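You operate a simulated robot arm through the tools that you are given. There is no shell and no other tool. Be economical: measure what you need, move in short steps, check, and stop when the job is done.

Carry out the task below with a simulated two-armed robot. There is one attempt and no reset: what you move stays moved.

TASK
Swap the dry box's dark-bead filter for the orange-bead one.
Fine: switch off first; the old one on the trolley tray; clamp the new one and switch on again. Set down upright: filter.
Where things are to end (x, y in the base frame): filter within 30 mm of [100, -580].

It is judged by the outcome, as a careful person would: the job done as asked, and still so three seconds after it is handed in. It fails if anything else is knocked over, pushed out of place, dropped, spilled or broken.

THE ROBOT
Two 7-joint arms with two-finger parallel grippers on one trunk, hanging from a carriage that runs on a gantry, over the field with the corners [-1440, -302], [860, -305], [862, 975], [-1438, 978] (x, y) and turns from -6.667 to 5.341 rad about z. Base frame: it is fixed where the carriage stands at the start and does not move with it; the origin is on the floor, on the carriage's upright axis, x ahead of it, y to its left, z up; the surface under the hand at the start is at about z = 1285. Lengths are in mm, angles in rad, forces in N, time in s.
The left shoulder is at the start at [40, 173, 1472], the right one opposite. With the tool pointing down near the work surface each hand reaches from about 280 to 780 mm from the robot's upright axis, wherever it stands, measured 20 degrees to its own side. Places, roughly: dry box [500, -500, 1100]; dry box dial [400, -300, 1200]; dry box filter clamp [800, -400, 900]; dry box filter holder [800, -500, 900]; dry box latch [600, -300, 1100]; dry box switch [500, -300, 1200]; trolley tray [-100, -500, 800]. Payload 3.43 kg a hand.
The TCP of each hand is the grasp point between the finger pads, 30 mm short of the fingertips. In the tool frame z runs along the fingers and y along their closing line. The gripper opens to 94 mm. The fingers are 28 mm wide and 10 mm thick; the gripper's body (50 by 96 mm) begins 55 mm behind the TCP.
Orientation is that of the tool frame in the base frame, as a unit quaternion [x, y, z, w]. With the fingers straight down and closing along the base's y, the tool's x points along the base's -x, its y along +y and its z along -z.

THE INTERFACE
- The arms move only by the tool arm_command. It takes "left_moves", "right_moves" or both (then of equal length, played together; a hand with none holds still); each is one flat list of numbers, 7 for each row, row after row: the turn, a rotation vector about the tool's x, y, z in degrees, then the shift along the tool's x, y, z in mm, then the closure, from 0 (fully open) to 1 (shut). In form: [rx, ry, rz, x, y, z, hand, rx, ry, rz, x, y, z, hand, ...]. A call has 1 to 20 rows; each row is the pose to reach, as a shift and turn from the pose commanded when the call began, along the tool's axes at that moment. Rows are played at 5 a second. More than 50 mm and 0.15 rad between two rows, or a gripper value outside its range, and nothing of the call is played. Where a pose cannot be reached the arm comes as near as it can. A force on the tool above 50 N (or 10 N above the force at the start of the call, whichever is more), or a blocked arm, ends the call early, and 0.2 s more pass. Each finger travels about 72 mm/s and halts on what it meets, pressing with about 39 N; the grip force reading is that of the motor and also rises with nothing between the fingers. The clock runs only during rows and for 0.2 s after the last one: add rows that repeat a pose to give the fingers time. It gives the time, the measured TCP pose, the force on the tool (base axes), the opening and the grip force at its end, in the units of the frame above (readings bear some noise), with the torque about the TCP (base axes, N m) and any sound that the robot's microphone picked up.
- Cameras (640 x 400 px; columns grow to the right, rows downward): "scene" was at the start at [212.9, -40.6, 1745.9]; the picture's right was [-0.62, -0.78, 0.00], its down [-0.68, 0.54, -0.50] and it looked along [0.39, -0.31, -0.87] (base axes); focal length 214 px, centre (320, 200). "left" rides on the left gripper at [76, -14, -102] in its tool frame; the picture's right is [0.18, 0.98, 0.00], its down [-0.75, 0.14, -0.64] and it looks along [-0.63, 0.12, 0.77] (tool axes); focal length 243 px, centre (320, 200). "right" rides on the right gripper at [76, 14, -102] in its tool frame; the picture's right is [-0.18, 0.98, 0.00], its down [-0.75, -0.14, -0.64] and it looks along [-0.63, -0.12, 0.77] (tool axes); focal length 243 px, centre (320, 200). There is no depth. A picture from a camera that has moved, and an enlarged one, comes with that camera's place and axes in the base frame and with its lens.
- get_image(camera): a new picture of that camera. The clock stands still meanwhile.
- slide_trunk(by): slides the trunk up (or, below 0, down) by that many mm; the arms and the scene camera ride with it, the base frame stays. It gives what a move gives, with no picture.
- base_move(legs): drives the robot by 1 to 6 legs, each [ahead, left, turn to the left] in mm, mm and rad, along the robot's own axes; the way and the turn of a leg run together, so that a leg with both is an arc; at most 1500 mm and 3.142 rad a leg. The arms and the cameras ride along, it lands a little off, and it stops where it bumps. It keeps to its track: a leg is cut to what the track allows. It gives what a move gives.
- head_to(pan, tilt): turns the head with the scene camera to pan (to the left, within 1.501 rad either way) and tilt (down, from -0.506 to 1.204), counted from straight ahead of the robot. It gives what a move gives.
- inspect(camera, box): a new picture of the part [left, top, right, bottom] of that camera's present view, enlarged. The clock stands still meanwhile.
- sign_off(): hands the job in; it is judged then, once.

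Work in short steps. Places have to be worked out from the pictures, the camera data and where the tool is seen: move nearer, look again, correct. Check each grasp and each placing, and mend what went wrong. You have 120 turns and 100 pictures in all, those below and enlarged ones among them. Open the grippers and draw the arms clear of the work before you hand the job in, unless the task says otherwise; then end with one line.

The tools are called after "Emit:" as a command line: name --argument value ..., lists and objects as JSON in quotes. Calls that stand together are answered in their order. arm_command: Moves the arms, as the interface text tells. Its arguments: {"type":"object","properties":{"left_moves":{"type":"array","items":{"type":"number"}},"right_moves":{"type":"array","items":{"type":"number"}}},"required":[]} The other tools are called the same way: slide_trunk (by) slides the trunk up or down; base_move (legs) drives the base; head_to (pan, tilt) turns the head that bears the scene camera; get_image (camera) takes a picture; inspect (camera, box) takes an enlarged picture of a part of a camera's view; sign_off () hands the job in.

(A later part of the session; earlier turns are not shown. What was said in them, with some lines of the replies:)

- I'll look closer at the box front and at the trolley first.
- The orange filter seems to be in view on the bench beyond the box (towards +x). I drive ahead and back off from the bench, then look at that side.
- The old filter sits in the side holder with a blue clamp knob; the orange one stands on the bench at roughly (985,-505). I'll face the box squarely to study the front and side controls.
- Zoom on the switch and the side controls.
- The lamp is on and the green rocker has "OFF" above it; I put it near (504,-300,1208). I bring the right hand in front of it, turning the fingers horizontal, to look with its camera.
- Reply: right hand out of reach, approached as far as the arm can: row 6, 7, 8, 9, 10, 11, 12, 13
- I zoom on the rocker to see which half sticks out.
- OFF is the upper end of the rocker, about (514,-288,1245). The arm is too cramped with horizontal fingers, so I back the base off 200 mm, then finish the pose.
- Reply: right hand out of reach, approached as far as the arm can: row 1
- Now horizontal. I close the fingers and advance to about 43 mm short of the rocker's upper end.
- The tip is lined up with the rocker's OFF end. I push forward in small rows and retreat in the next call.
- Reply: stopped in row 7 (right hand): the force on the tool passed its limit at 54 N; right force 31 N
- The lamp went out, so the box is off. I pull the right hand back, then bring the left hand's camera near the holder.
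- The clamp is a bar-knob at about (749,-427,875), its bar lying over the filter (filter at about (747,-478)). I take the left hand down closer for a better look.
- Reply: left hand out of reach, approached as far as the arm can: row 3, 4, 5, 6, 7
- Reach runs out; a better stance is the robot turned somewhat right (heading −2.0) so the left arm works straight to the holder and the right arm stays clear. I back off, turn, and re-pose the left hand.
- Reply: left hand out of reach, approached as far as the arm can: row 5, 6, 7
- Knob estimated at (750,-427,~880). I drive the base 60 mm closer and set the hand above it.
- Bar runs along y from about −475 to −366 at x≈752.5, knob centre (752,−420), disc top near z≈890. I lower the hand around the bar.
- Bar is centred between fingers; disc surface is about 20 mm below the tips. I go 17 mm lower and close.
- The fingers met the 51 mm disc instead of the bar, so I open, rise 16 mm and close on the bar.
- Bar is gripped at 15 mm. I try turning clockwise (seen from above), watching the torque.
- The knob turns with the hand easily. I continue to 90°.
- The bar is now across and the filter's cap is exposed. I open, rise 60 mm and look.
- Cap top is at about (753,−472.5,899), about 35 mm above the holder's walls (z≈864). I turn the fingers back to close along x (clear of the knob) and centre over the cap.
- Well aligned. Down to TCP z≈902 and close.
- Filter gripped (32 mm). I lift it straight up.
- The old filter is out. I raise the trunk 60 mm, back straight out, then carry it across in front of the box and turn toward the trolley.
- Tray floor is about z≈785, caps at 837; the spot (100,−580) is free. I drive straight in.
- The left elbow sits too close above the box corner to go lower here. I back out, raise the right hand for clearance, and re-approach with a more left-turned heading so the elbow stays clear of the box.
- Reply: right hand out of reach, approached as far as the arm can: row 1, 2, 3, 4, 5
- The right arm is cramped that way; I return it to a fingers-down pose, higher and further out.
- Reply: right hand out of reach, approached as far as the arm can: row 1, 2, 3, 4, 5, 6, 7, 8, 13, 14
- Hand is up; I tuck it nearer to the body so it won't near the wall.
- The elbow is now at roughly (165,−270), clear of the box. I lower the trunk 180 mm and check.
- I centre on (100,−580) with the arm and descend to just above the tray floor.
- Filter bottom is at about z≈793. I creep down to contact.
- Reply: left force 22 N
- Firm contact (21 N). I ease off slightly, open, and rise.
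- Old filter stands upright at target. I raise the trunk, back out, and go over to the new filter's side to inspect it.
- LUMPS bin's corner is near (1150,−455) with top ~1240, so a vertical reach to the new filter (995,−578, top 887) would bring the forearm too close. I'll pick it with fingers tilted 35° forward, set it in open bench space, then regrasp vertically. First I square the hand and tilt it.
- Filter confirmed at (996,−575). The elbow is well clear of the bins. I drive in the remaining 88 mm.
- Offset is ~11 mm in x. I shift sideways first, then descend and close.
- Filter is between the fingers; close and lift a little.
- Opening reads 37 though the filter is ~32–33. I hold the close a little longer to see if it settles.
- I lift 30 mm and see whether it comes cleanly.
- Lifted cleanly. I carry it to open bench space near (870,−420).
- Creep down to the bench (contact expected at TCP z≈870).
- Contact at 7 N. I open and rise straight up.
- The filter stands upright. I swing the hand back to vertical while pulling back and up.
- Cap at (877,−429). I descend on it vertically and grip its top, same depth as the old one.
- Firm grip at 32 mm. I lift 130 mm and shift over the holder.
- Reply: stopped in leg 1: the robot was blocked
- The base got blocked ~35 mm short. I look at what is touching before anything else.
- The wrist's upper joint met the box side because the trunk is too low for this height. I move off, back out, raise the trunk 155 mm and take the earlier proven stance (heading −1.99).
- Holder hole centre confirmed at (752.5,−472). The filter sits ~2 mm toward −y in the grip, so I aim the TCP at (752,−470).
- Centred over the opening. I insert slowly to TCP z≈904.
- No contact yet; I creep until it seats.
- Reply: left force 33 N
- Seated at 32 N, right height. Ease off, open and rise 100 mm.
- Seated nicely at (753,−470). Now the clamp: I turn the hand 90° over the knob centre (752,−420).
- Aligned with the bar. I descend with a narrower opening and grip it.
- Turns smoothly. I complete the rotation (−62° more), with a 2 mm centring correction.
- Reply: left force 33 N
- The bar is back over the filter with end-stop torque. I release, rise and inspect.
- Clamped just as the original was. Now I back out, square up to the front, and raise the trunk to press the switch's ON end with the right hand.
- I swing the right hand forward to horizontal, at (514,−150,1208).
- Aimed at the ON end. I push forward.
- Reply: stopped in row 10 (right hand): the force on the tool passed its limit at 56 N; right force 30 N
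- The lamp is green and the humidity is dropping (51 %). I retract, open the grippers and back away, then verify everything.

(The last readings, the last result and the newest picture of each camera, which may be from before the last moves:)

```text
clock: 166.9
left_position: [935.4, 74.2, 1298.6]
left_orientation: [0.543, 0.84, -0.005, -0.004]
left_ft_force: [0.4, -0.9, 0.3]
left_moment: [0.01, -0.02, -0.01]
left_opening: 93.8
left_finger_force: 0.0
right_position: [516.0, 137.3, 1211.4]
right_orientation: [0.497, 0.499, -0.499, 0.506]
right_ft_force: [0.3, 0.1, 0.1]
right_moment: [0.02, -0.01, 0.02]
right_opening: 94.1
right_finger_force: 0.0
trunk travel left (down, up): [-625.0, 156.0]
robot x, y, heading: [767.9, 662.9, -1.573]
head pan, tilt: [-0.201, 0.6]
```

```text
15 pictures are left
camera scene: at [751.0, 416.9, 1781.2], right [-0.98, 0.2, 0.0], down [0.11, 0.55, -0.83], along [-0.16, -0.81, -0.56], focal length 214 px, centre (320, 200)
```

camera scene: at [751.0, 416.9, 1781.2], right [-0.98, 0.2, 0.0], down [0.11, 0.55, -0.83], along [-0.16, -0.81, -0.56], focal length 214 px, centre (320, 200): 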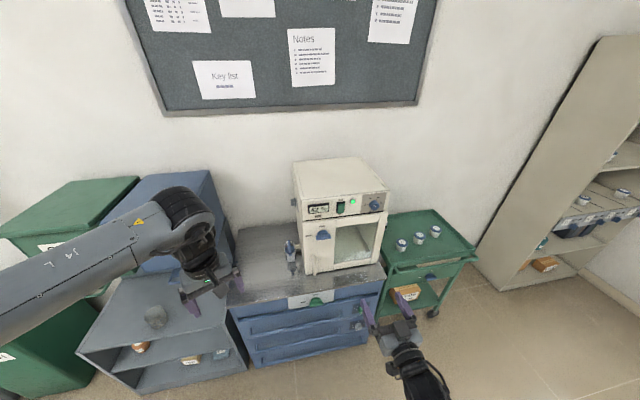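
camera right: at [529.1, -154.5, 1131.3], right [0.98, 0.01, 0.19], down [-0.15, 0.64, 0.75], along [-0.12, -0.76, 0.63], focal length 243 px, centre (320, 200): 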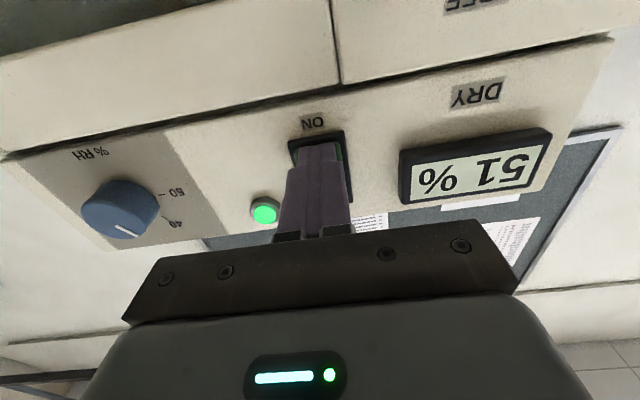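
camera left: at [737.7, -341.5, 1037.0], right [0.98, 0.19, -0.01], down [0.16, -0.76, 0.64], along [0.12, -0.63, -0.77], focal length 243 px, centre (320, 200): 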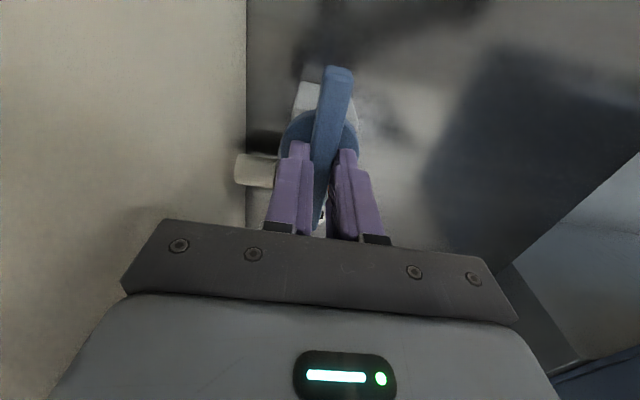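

Emit:
inspect --camera "scene" --box '[230, 150, 400, 300]'

Emit:
base_move --legs '[[0, -700, 0]]'

Emit:
head_to --pan 0.0 --tilt 0.6

Emit:
inspect --camera "scene" --box '[200, 150, 440, 310]'

```text
2.67 times, centred on (315, 225) of scene
camera zoom: at [751.0, 416.9, 1781.2], right [-0.98, 0.2, 0.0], down [0.11, 0.55, -0.83], along [-0.16, -0.81, -0.56], focal length 572 px, centre (333, 133)
```

zoom: 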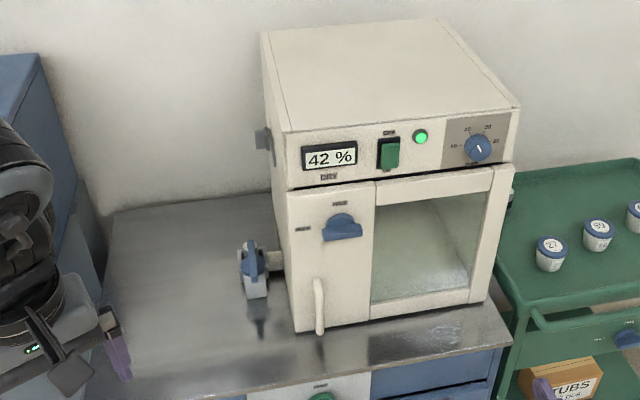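

```text
clock: 170.8
left_position: [225.9, 70.3, 1297.9]
left_orientation: [0.539, 0.843, -0.005, -0.004]
left_ft_force: [1.3, 0.0, 0.0]
left_moment: [0.0, 0.02, 0.04]
left_opening: 94.0
left_finger_force: 0.0
right_position: [-194.1, 129.5, 1210.7]
right_orientation: [0.495, 0.501, -0.497, 0.506]
right_ft_force: [0.0, -0.2, -0.5]
right_moment: [0.03, 0.0, -0.03]
right_opening: 94.1
right_finger_force: 0.0
trunk travel left (down, up): [-625.0, 156.0]
robot x, y, heading: [56.0, 660.7, -1.561]
head pan, tilt: [-0.201, 0.6]
```

```text
clock: 171.6
left_position: [226.0, 70.2, 1297.1]
left_orientation: [0.539, 0.842, -0.004, -0.004]
left_ft_force: [-0.2, 0.0, 0.4]
left_moment: [-0.03, -0.02, -0.03]
left_opening: 94.2
left_finger_force: 0.0
right_position: [-194.6, 131.4, 1211.5]
right_orientation: [0.495, 0.501, -0.497, 0.507]
right_ft_force: [0.3, -0.7, 0.7]
right_moment: [0.03, -0.01, -0.01]
right_opening: 93.6
right_finger_force: 0.1
trunk travel left (down, up): [-625.0, 156.0]
robot x, y, heading: [50.0, 659.7, -1.554]
head pan, tilt: [0.0, 0.6]
```

```text
2.50 times, centred on (320, 230) of scene
camera zoom: at [56.6, 410.5, 1781.2], right [-1.0, -0.01, 0.0], down [-0.01, 0.56, -0.83], along [0.01, -0.83, -0.56], focal length 536 px, centre (320, 125)
```

zoom: 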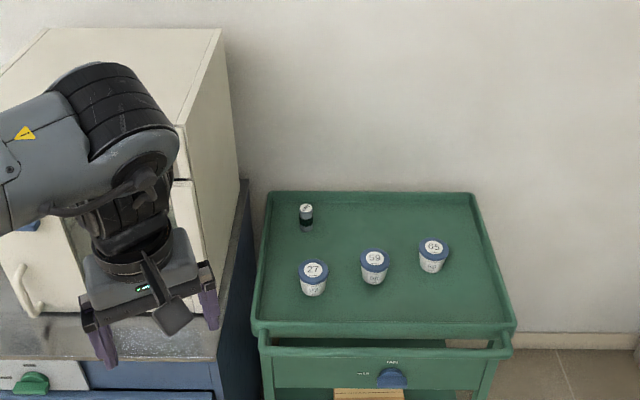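

The old filter stands upright on the tray and the jars are undisturbed. The new one is clamped, the box is on and drying (42 %), and both hands are open and clear, so I hand in.

Emit:
sign_off

```text
The job is handed in.
```

The dry box now has the orange-bead filter, clamped and switched back on (lamp green, reading down to 42 %). The old dark-bead filter stands upright on the trolley tray at about [100, -580]. While I was carrying the new filter in, the left wrist bumped the side of the box once; the filter holder measured in the same place afterwards and nothing looked disturbed.
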